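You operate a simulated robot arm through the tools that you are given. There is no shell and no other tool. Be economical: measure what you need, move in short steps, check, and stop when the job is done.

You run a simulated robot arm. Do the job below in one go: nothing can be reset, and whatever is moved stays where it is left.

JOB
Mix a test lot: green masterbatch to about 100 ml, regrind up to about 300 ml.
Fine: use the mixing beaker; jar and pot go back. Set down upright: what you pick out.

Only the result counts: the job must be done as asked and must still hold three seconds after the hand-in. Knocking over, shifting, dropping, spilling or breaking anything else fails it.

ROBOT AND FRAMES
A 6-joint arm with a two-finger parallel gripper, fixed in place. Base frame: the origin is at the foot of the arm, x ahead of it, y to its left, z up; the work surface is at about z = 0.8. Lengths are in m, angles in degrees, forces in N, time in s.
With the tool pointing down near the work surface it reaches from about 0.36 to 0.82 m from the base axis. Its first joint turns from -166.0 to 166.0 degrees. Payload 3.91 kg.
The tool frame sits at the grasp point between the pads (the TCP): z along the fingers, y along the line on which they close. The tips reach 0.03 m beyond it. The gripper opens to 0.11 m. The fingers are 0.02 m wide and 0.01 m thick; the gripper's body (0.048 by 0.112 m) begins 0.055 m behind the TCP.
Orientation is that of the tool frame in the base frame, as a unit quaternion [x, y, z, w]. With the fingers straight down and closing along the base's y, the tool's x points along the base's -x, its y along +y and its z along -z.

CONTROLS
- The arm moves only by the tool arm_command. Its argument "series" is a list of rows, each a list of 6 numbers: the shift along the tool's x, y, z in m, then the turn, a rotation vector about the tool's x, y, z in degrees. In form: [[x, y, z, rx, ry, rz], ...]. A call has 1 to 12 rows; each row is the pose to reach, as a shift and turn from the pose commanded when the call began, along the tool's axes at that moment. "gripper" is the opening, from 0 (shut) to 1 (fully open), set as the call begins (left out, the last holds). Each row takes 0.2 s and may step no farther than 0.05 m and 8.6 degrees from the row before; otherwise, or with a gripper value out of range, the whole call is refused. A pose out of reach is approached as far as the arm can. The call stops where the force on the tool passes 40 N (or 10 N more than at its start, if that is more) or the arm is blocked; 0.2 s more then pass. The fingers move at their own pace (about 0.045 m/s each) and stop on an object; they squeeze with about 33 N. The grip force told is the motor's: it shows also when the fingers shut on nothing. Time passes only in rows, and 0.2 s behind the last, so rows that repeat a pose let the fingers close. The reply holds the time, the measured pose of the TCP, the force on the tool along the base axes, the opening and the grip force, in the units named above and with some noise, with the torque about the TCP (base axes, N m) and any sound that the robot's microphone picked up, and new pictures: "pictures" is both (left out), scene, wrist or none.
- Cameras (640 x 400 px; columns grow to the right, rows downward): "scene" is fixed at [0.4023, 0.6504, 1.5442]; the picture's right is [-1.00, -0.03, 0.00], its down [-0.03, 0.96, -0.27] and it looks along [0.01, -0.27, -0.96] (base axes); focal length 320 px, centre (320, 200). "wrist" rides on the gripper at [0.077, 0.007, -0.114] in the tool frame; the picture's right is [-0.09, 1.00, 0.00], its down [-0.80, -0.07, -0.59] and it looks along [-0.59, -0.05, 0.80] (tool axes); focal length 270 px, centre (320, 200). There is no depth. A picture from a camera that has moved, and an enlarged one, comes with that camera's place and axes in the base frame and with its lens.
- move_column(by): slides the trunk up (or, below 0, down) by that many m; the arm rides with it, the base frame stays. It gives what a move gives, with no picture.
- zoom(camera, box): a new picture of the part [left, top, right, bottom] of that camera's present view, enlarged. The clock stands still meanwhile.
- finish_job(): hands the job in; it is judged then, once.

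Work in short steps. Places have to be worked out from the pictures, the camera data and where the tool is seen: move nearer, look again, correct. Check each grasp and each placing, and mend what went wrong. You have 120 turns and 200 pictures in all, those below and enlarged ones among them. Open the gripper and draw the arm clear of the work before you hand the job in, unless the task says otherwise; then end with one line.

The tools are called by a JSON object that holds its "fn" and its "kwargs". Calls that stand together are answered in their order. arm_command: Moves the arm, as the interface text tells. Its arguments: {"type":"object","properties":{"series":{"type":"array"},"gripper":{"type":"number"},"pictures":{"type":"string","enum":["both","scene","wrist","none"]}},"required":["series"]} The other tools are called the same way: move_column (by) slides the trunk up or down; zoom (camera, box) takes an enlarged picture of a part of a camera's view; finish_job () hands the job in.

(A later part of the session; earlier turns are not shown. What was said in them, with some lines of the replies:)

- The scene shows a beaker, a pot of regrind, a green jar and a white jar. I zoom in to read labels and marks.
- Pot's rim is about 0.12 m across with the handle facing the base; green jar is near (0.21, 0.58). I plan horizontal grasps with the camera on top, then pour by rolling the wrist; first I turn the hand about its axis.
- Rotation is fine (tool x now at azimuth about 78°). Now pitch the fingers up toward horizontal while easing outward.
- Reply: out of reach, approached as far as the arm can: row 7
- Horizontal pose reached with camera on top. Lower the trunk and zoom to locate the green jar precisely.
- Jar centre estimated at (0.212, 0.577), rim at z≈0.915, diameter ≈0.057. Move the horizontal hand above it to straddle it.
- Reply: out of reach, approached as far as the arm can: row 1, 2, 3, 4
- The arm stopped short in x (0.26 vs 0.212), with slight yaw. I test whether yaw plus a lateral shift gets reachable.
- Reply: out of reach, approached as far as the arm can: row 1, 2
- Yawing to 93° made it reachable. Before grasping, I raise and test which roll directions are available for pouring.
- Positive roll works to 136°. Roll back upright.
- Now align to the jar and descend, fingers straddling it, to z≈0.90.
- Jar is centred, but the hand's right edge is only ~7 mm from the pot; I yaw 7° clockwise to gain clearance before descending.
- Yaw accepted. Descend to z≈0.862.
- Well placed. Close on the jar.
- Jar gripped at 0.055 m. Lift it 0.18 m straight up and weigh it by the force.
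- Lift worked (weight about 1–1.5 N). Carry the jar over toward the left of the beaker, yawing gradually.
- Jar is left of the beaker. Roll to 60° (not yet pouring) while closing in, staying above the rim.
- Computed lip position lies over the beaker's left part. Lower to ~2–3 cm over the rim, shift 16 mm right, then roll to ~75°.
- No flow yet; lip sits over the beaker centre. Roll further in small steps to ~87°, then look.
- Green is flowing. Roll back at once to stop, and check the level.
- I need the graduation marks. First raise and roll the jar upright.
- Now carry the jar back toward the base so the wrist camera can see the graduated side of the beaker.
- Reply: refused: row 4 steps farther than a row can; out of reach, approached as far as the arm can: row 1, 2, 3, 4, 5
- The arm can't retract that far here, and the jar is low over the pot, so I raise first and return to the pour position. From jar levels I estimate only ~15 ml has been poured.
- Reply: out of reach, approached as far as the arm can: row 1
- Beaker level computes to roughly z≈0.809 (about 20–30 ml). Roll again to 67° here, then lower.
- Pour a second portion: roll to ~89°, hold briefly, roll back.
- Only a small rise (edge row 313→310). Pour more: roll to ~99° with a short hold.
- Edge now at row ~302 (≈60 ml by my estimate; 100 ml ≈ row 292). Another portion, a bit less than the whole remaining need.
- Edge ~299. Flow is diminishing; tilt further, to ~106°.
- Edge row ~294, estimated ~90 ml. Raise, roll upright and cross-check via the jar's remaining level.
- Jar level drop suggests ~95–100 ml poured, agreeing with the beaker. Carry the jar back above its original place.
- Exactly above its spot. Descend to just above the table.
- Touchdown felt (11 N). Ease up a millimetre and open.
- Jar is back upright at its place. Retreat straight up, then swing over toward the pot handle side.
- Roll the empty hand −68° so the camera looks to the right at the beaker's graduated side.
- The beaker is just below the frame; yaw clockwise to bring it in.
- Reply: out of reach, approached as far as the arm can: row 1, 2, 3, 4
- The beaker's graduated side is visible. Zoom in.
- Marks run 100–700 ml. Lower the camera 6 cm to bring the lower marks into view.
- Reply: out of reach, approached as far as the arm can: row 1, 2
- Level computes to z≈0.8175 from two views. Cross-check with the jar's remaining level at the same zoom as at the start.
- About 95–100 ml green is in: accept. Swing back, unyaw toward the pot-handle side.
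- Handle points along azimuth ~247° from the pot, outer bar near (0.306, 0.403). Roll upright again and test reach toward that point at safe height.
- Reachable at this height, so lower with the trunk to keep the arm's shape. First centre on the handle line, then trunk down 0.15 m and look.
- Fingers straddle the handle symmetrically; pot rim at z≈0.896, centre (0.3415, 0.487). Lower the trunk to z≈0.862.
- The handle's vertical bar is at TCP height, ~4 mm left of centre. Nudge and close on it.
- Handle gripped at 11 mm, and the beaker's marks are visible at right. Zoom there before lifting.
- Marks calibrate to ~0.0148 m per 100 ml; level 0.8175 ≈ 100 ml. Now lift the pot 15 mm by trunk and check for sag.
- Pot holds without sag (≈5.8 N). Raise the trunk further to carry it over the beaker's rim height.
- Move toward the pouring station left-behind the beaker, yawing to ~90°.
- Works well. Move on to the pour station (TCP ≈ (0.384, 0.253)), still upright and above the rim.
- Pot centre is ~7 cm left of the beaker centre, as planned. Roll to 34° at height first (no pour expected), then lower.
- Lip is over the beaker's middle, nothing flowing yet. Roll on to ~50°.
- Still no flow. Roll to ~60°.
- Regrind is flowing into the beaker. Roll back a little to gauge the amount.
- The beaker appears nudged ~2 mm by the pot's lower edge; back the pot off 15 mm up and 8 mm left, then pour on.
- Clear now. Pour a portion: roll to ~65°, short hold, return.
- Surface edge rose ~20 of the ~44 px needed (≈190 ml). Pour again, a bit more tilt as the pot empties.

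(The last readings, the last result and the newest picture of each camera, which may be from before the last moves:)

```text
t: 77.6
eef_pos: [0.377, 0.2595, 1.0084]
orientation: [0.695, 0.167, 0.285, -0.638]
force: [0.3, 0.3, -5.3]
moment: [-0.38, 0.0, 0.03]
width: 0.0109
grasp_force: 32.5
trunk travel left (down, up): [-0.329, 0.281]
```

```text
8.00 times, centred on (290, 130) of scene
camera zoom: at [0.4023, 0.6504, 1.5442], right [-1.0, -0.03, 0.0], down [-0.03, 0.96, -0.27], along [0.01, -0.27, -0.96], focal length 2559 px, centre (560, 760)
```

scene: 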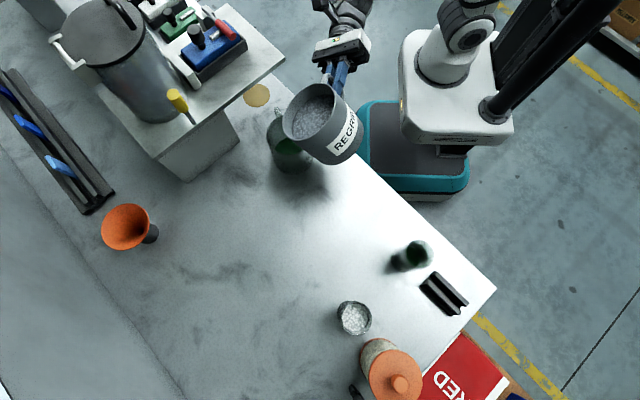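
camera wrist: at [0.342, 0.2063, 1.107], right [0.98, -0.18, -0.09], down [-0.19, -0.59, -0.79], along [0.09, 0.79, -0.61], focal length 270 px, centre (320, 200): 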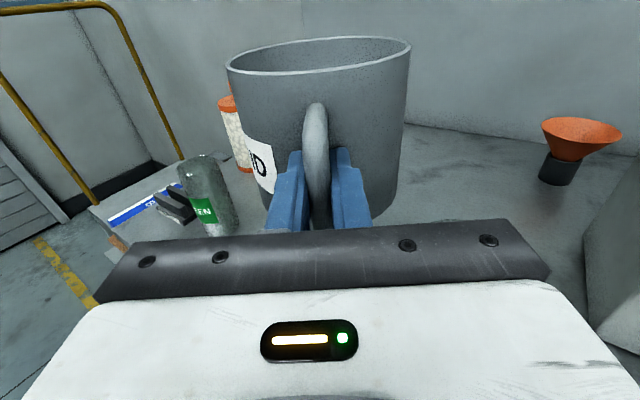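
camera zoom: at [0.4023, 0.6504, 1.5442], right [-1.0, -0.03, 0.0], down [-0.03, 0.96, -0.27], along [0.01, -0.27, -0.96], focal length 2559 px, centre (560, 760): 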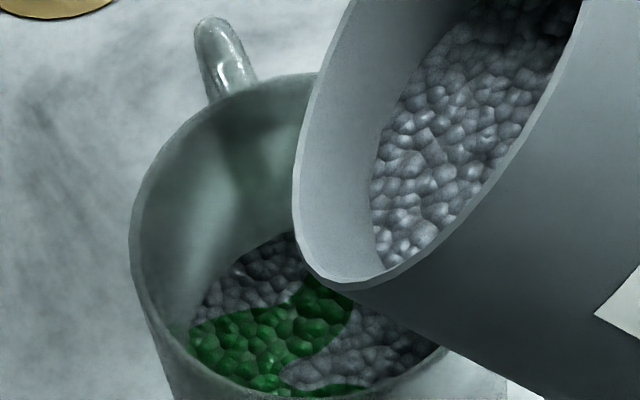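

≈245 ml now. One more similar portion.

{"fn": "arm_command", "kwargs": {"series": [[0, 0, 0, 0, 0, 8], [0, 0, 0, 0, 0, 15], [0, 0, 0, 0, 0, 18], [0, 0, 0, 0, 0, 18], [0, 0, 0, 0, 0, 10], [0, 0, 0, 0, 0, 2]], "pictures": "none"}}

{"fn": "zoom", "kwargs": {"camera": "scene", "box": [250, 105, 330, 155]}}

```text
t: 79.0
eef_pos: [0.3779, 0.2602, 1.0083]
orientation: [0.698, 0.156, 0.276, -0.642]
force: [-0.3, 0.6, -4.1]
moment: [-0.3, 0.02, -0.02]
width: 0.0111
grasp_force: 33.0
trunk travel left (down, up): [-0.329, 0.281]
```

```text
8.00 times, centred on (290, 130) of scene
camera zoom: at [0.4023, 0.6504, 1.5442], right [-1.0, -0.03, 0.0], down [-0.03, 0.96, -0.27], along [0.01, -0.27, -0.96], focal length 2559 px, centre (560, 760)
```

zoom: 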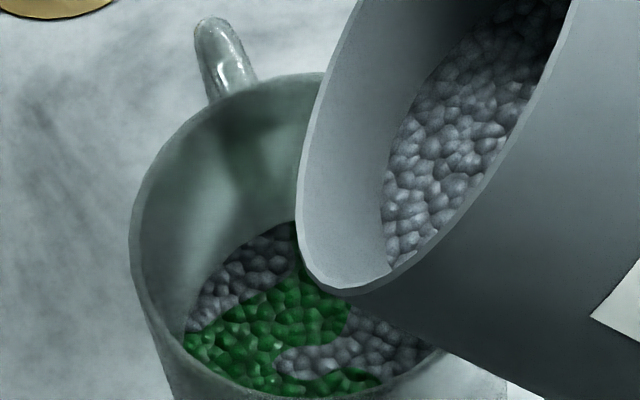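

≈285 ml. Raise and roll back toward upright to see the full surface and measure.

{"fn": "arm_command", "kwargs": {"series": [[0.0118, -0.016, 0, 0, 0, -8], [0.0235, -0.0324, 0, 0, 0, -16], [0.0235, -0.0324, 0, 0, 0, -24], [0.0235, -0.0324, 0, 0, 0, -32], [0.0235, -0.0324, 0, 0, 0, -40], [0.0235, -0.0324, 0, 0, 0, -48], [0.0235, -0.0324, 0, 0, 0, -54]], "pictures": "scene"}}

{"fn": "zoom", "kwargs": {"camera": "scene", "box": [250, 105, 330, 155]}}

```text
t: 80.6
eef_pos: [0.3789, 0.2608, 1.0475]
orientation: [0.55, 0.456, 0.537, -0.449]
force: [0.4, -0.5, -4.0]
moment: [-0.36, 0.13, 0.0]
width: 0.0113
grasp_force: 32.9
trunk travel left (down, up): [-0.329, 0.281]
```

scene: 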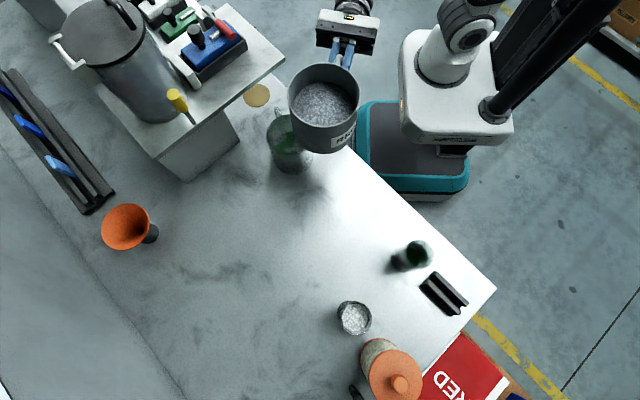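

```text
8.00 times, centred on (290, 130) of scene
camera zoom: at [0.4023, 0.6504, 1.5442], right [-1.0, -0.03, 0.0], down [-0.03, 0.96, -0.27], along [0.01, -0.27, -0.96], focal length 2559 px, centre (560, 760)
```

zoom: 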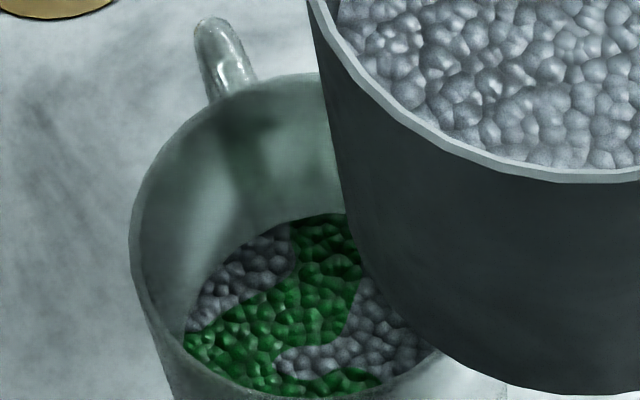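

Shift the pot left to unblock the view of the beaker.

{"fn": "arm_command", "kwargs": {"series": [[0, -0.01, 0.02, 0, 0, 0], [0, -0.02, 0.04, 0, 0, 0], [0, -0.03, 0.06, 0, 0, 0], [0, -0.045, 0.075, 0, 0, 0]], "pictures": "none"}}

{"fn": "zoom", "kwargs": {"camera": "scene", "box": [250, 105, 330, 155]}}

{"fn": "zoom", "kwargs": {"camera": "wrist", "box": [480, 150, 640, 300]}}

```text
t: 81.6
eef_pos: [0.3472, 0.3424, 1.0476]
orientation: [0.551, 0.455, 0.537, -0.449]
force: [0.1, 0.1, -5.0]
moment: [-0.3, 0.1, -0.03]
width: 0.0111
grasp_force: 33.3
trunk travel left (down, up): [-0.329, 0.281]
```

```text
8.00 times, centred on (290, 130) of scene
camera zoom: at [0.4023, 0.6504, 1.5442], right [-1.0, -0.03, 0.0], down [-0.03, 0.96, -0.27], along [0.01, -0.27, -0.96], focal length 2559 px, centre (560, 760)
```

zoom: 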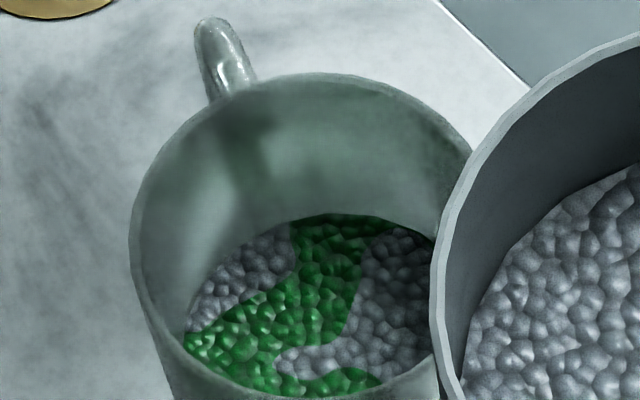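

```text
2.67 times, centred on (560, 225) of wrist
camera zoom: at [0.3335, 0.2294, 1.1265], right [0.98, -0.18, -0.09], down [-0.19, -0.59, -0.79], along [0.09, 0.79, -0.61], focal length 721 px, centre (-320, 133)
```

zoom: 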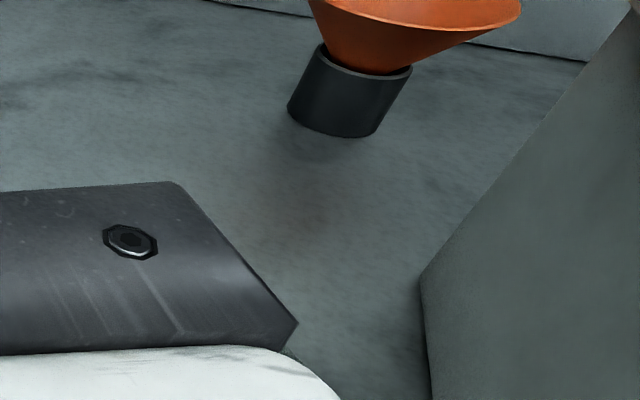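

Level computes to z≈0.843, i.e. ~275–290 ml. Cross-check with the pot's level drop.

{"fn": "zoom", "kwargs": {"camera": "scene", "box": [290, 60, 402, 130]}}

```text
5.71 times, centred on (346, 95) of scene
camera zoom: at [0.4023, 0.6504, 1.5442], right [-1.0, -0.03, 0.0], down [-0.03, 0.96, -0.27], along [0.01, -0.27, -0.96], focal length 1828 px, centre (171, 800)
```

zoom: 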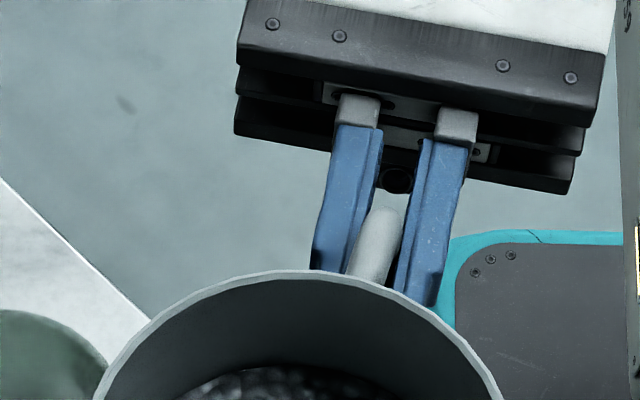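

Evidence averages ~270 ml; add a small further portion. Return to the pour station first.

{"fn": "arm_command", "kwargs": {"series": [[0, 0.015, -0.015, 0, 0, 0], [0, 0.025, -0.035, 0, 0, 0], [0, 0.035, -0.055, 0, 0, 0], [0, 0.045, -0.075, 0, 0, 0], [0, 0.045, -0.075, 0, 0, 8], [0, 0.045, -0.075, 0, 0, 16], [0, 0.045, -0.075, 0, 0, 24], [0, 0.045, -0.075, 0, 0, 32], [0, 0.045, -0.075, 0, 0, 40], [-0.02, 0.045, -0.075, 0, 0, 48], [-0.04, 0.045, -0.075, 0, 0, 54]], "pictures": "none"}}

{"fn": "arm_command", "kwargs": {"series": [[0, 0, 0, 0, 0, 8], [0, 0, 0, 0, 0, 15], [0, 0, 0, 0, 0, 17], [0, 0, 0, 0, 0, 9], [0, 0, 0, 0, 0, 1]], "pictures": "none"}}

{"fn": "zoom", "kwargs": {"camera": "scene", "box": [250, 105, 330, 155]}}

```text
t: 84.0
eef_pos: [0.378, 0.2597, 1.0075]
orientation: [0.698, 0.154, 0.274, -0.643]
force: [0.1, 0.0, -4.3]
moment: [-0.39, 0.02, 0.01]
width: 0.0112
grasp_force: 32.8
trunk travel left (down, up): [-0.329, 0.281]
```

```text
t: 85.2
eef_pos: [0.3768, 0.2595, 1.0085]
orientation: [0.699, 0.15, 0.269, -0.646]
force: [0.9, -0.6, -4.1]
moment: [-0.36, 0.01, 0.05]
width: 0.0109
grasp_force: 33.3
trunk travel left (down, up): [-0.329, 0.281]
```

```text
8.00 times, centred on (290, 130) of scene
camera zoom: at [0.4023, 0.6504, 1.5442], right [-1.0, -0.03, 0.0], down [-0.03, 0.96, -0.27], along [0.01, -0.27, -0.96], focal length 2559 px, centre (560, 760)
```

zoom: 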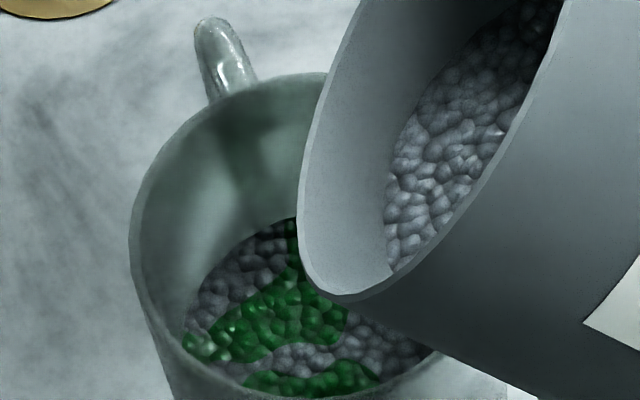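

Small rise (~+14 ml). One more small burst.

{"fn": "arm_command", "kwargs": {"series": [[0, 0, 0, 0, 0, 8], [0, 0, 0, 0, 0, 15], [0, 0, 0, 0, 0, 17], [0, 0, 0, 0, 0, 9], [0, 0, 0, 0, 0, 1]], "pictures": "none"}}

{"fn": "arm_command", "kwargs": {"series": [[0.0118, -0.016, 0, 0, 0, -8], [0.0235, -0.0324, 0, 0, 0, -16], [0.0235, -0.0324, 0, 0, 0, -24], [0.0235, -0.0324, 0, 0, 0, -32], [0.0235, -0.0324, 0, 0, 0, -40], [0.0235, -0.0324, 0, 0, 0, -48], [0.0235, -0.0324, 0, 0, 0, -56]], "pictures": "none"}}

{"fn": "zoom", "kwargs": {"camera": "scene", "box": [250, 105, 330, 155]}}

```text
t: 86.4
eef_pos: [0.3775, 0.2588, 1.0082]
orientation: [0.7, 0.143, 0.263, -0.649]
force: [0.1, 1.0, -4.3]
moment: [-0.36, -0.03, 0.0]
width: 0.011
grasp_force: 33.4
trunk travel left (down, up): [-0.329, 0.281]
```

```text
t: 88.0
eef_pos: [0.3798, 0.2596, 1.0486]
orientation: [0.551, 0.455, 0.537, -0.448]
force: [-0.6, -0.2, -4.7]
moment: [-0.33, 0.11, -0.04]
width: 0.0111
grasp_force: 33.4
trunk travel left (down, up): [-0.329, 0.281]
```

```text
8.00 times, centred on (290, 130) of scene
camera zoom: at [0.4023, 0.6504, 1.5442], right [-1.0, -0.03, 0.0], down [-0.03, 0.96, -0.27], along [0.01, -0.27, -0.96], focal length 2559 px, centre (560, 760)
```

zoom: 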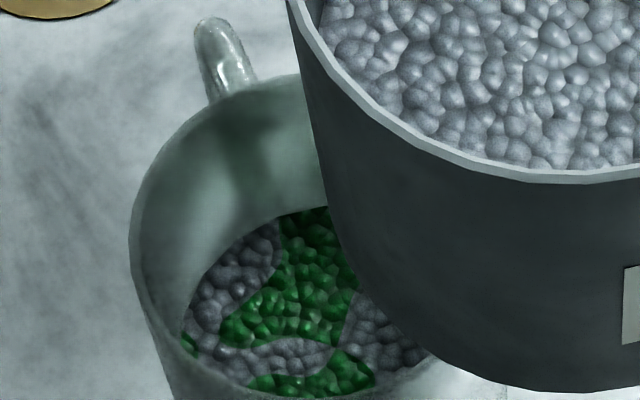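

Level edge is now at the 300 ml target row. Carry the pot back above its original place.

{"fn": "arm_command", "kwargs": {"series": [[0, -0.013, 0.0159, -1.5, 0, 0], [0, -0.026, 0.0318, -3, 0, 0], [0, -0.0389, 0.0477, -4.5, 0, 0], [0, -0.0519, 0.0636, -6, 0, 0], [0, -0.0649, 0.0795, -7.5, 0, 0], [0, -0.0779, 0.0954, -9, 0, 0], [0, -0.0908, 0.1113, -10.5, 0, 0], [0, -0.1038, 0.1272, -12, 0, 0]], "pictures": "none"}}

{"fn": "zoom", "kwargs": {"camera": "scene", "box": [250, 105, 330, 155]}}

```text
t: 89.8
eef_pos: [0.298, 0.4045, 1.0463]
orientation: [0.595, 0.396, 0.582, -0.389]
force: [0.2, 0.1, -3.8]
moment: [-0.32, 0.18, 0.04]
width: 0.0109
grasp_force: 33.5
trunk travel left (down, up): [-0.329, 0.281]
```

```text
8.00 times, centred on (290, 130) of scene
camera zoom: at [0.4023, 0.6504, 1.5442], right [-1.0, -0.03, 0.0], down [-0.03, 0.96, -0.27], along [0.01, -0.27, -0.96], focal length 2559 px, centre (560, 760)
```

zoom: 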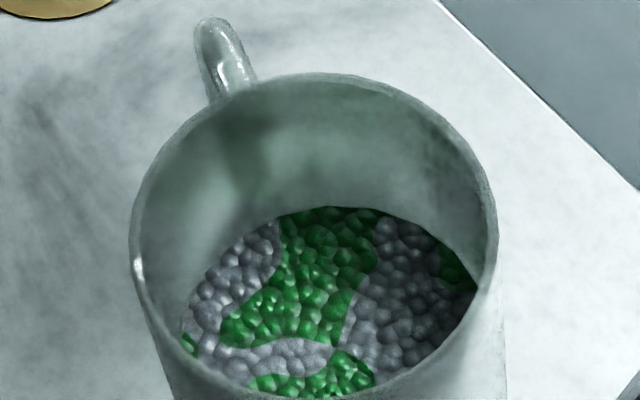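

Level at z≈0.847 ≈ 300 ml. Lower the pot: small lateral correction, then trunk down.

{"fn": "arm_command", "kwargs": {"series": [[0, 0.003, 0, 0, 0, 0], [0, 0.003, 0, 0, 0, 0]], "pictures": "none"}}

{"fn": "move_column", "kwargs": {"by": -0.176}}

```text
t: 90.4
eef_pos: [0.3035, 0.404, 1.0458]
orientation: [0.596, 0.397, 0.58, -0.388]
force: [-0.3, -0.3, -4.3]
moment: [-0.35, 0.18, -0.02]
width: 0.0107
grasp_force: 33.5
trunk travel left (down, up): [-0.329, 0.281]
```

```text
t: 92.4
eef_pos: [0.3028, 0.4025, 0.8701]
orientation: [0.595, 0.396, 0.581, -0.389]
force: [-0.4, -0.7, -3.9]
moment: [-0.29, 0.18, 0.02]
width: 0.011
grasp_force: 33.2
trunk travel left (down, up): [-0.153, 0.457]
```

Pot is ~8 mm up. Lower by arm in millimetre steps until contact.

{"fn": "arm_command", "kwargs": {"series": [[-0.002, -0.001, 0.0005, 0, 0, 0], [-0.004, -0.0015, 0.0005, 0, 0, 0], [-0.006, -0.0015, 0.0005, 0, 0, 0], [-0.0075, -0.0015, 0.0005, 0, 0, 0]], "pictures": "wrist"}}

```text
t: 93.4
eef_pos: [0.3025, 0.404, 0.8641]
orientation: [0.593, 0.396, 0.583, -0.389]
force: [-1.1, -3.5, 5.5]
moment: [0.87, -0.44, 0.01]
width: 0.0112
grasp_force: 33.3
trunk travel left (down, up): [-0.153, 0.457]
camera wrist: at [0.2643, 0.2948, 0.9433], right [0.92, -0.38, -0.09], down [-0.3, -0.53, -0.79], along [0.26, 0.75, -0.61], focal length 270 px, centre (320, 200)
```

wrist: 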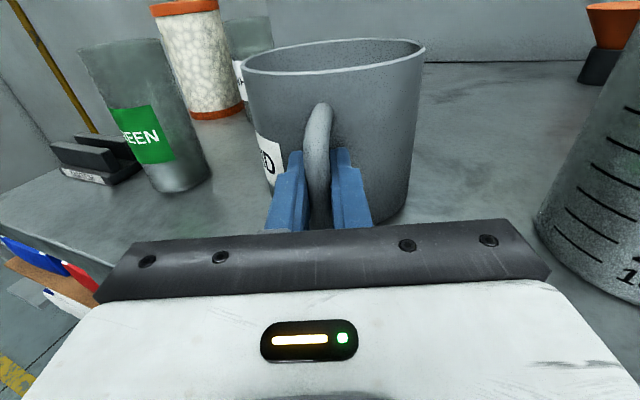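

Contact on the far side first, and the pot seems turned slightly in the grip. Compare its place with the original scene zoom.

{"fn": "zoom", "kwargs": {"camera": "scene", "box": [310, 160, 470, 260]}}

```text
4.00 times, centred on (390, 210) of scene
camera zoom: at [0.4023, 0.6504, 1.5442], right [-1.0, -0.03, 0.0], down [-0.03, 0.96, -0.27], along [0.01, -0.27, -0.96], focal length 1280 px, centre (40, 160)
```

zoom: 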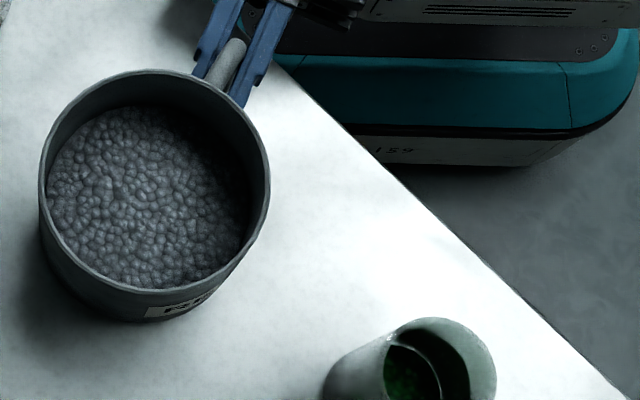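

Pot is ~7 mm toward +x from its original place. Lift 4 mm, pitch up ~1.3°, shift back, and set down again.

{"fn": "arm_command", "kwargs": {"series": [[0.003, 0, 0, 0, 0, 0], [0.006, 0, 0, 0, 1.3, 0], [0.006, -0.0032, -0.0013, 0, 1.3, 0], [0.006, -0.0064, -0.0027, 0, 1.3, 0], [0.006, -0.0064, -0.0027, 0, 1.3, 0]], "pictures": "none"}}

{"fn": "arm_command", "kwargs": {"series": [[-0.002, 0, 0, 0, 0, 0], [-0.004, 0, 0, 0, 0, 0], [-0.005, 0, 0, 0, 0, 0], [-0.006, 0, 0, 0, 0, 0], [-0.006, 0, 0, 0, 0, 0]], "pictures": "none"}}

{"fn": "zoom", "kwargs": {"camera": "scene", "box": [310, 160, 470, 260]}}

```text
t: 94.6
eef_pos: [0.2962, 0.4039, 0.8678]
orientation: [0.589, 0.391, 0.588, -0.393]
force: [0.9, 0.8, -5.3]
moment: [-0.32, 0.16, 0.01]
width: 0.0112
grasp_force: 33.3
trunk travel left (down, up): [-0.153, 0.457]
```

```text
t: 95.8
eef_pos: [0.2952, 0.4049, 0.8638]
orientation: [0.588, 0.392, 0.588, -0.394]
force: [-0.1, -0.5, -4.5]
moment: [-0.32, 0.15, 0.0]
width: 0.011
grasp_force: 33.0
trunk travel left (down, up): [-0.153, 0.457]
```

```text
4.00 times, centred on (390, 210) of scene
camera zoom: at [0.4023, 0.6504, 1.5442], right [-1.0, -0.03, 0.0], down [-0.03, 0.96, -0.27], along [0.01, -0.27, -0.96], focal length 1280 px, centre (40, 160)
```

zoom: 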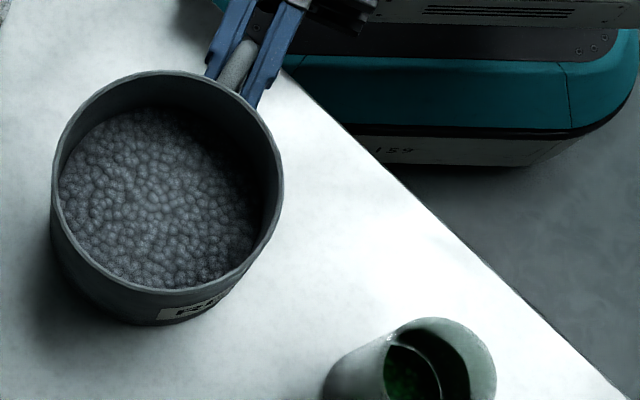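

Position now matches the original (rim 51–284). Still airborne by ~2 mm; lower on.

{"fn": "arm_command", "kwargs": {"series": [[-0.001, 0, 0, 0, 0, 0], [-0.002, 0, 0, 0, 0, 0], [-0.003, 0, 0, 0, 0, 0]], "pictures": "none"}}

```text
t: 96.6
eef_pos: [0.2935, 0.4043, 0.8608]
orientation: [0.587, 0.391, 0.59, -0.394]
force: [-2.2, -0.8, 10.1]
moment: [-0.01, -0.04, 0.02]
width: 0.0109
grasp_force: 32.9
trunk travel left (down, up): [-0.153, 0.457]
```

Touchdown, centred. Ease off and open the gripper.

{"fn": "arm_command", "kwargs": {"series": [[0.001, 0, 0, 0, 0, 0], [0.0015, 0, 0, 0, -0.5, 0], [0.0015, 0, 0, 0, -0.5, 0]], "pictures": "none"}}

{"fn": "arm_command", "kwargs": {"series": [[0, 0, 0, 0, 0, 0], [0, 0, 0, 0, 0, 0], [0, 0, 0, 0, 0, 0], [0, 0, 0, 0, 0, 0], [0, 0, 0, 0, 0, 0], [0, 0, 0, 0, 0, 0], [0, 0, 0, 0, 0, 0]], "gripper": 1}}

{"fn": "zoom", "kwargs": {"camera": "wrist", "box": [500, 60, 640, 300]}}

```text
t: 97.4
eef_pos: [0.2947, 0.4026, 0.862]
orientation: [0.59, 0.393, 0.586, -0.392]
force: [1.0, 2.2, 7.6]
moment: [0.75, -0.33, -0.01]
width: 0.011
grasp_force: 33.0
trunk travel left (down, up): [-0.153, 0.457]
```

```text
t: 99.0
eef_pos: [0.295, 0.4031, 0.8615]
orientation: [0.59, 0.394, 0.586, -0.391]
force: [0.0, -0.2, -0.2]
moment: [0.0, -0.01, 0.02]
width: 0.1101
grasp_force: 0.1
trunk travel left (down, up): [-0.153, 0.457]
camera wrist: at [0.2573, 0.2946, 0.9393], right [0.92, -0.38, -0.09], down [-0.3, -0.53, -0.8], along [0.26, 0.76, -0.6], focal length 270 px, centre (320, 200)
```

scene: 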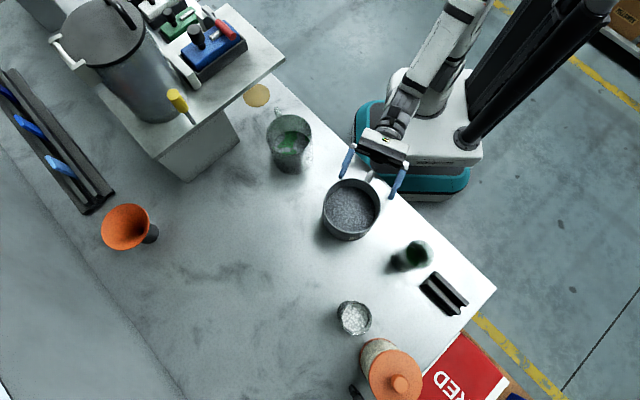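
wrist: 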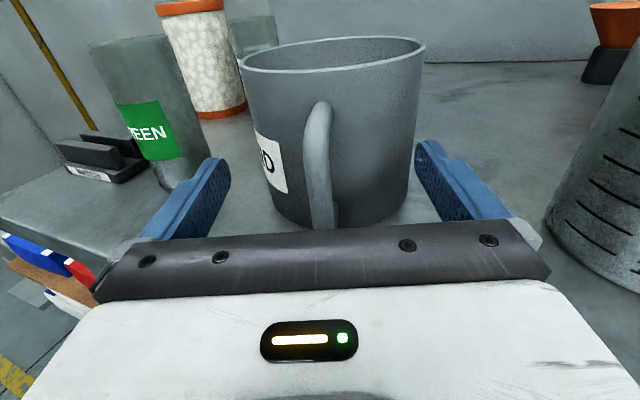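

```text
1.67 times, centred on (570, 180) of wrist
camera zoom: at [0.2573, 0.2946, 0.9393], right [0.92, -0.38, -0.09], down [-0.3, -0.53, -0.8], along [0.26, 0.76, -0.6], focal length 450 px, centre (-97, 233)
```

zoom: 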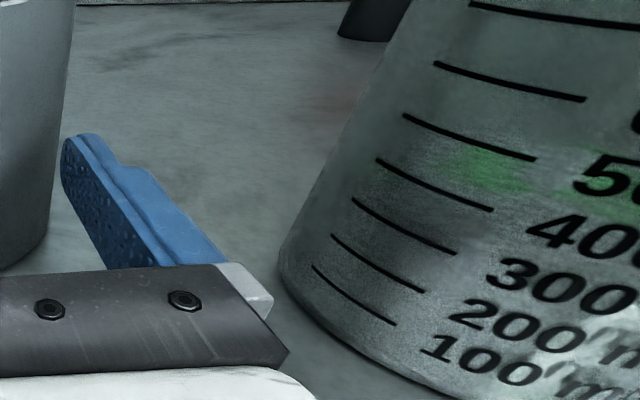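

Pot stands upright in place, beaker reading agrees with ~300 ml. Draw the open hand straight up and clear.

{"fn": "move_column", "kwargs": {"by": 0.25}}

{"fn": "zoom", "kwargs": {"camera": "scene", "box": [230, 80, 470, 280]}}

```text
t: 101.5
eef_pos: [0.295, 0.4034, 1.1115]
orientation: [0.591, 0.393, 0.586, -0.391]
force: [0.2, -0.3, 0.5]
moment: [0.02, -0.02, 0.01]
width: 0.11
grasp_force: 0.1
trunk travel left (down, up): [-0.403, 0.207]
```

```text
2.00 times, centred on (350, 180) of scene
camera zoom: at [0.4023, 0.6504, 1.5442], right [-1.0, -0.03, 0.0], down [-0.03, 0.96, -0.27], along [0.01, -0.27, -0.96], focal length 640 px, centre (260, 240)
```

zoom: 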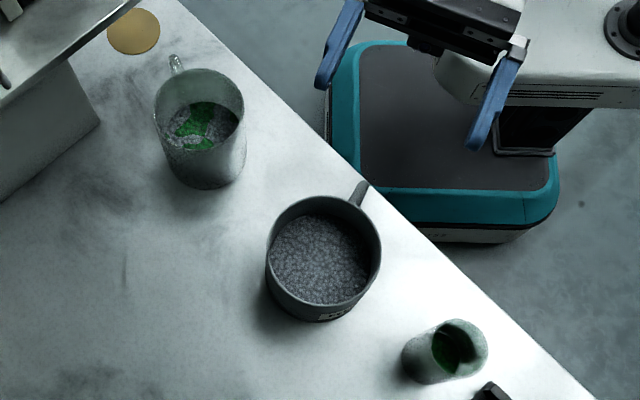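

Everything stands upright, no spillage is visible, and the hand is clear. Handing in.

{"fn": "finish_job", "kwargs": {}}

```text
The job is handed in.
```

The mixing beaker holds about 100 ml of green masterbatch, topped up with regrind to about 300 ml (both judged from the pictures); the jar and pot are back upright in their places, no spill is visible, and the pot nudged the beaker about 2 mm during pouring.
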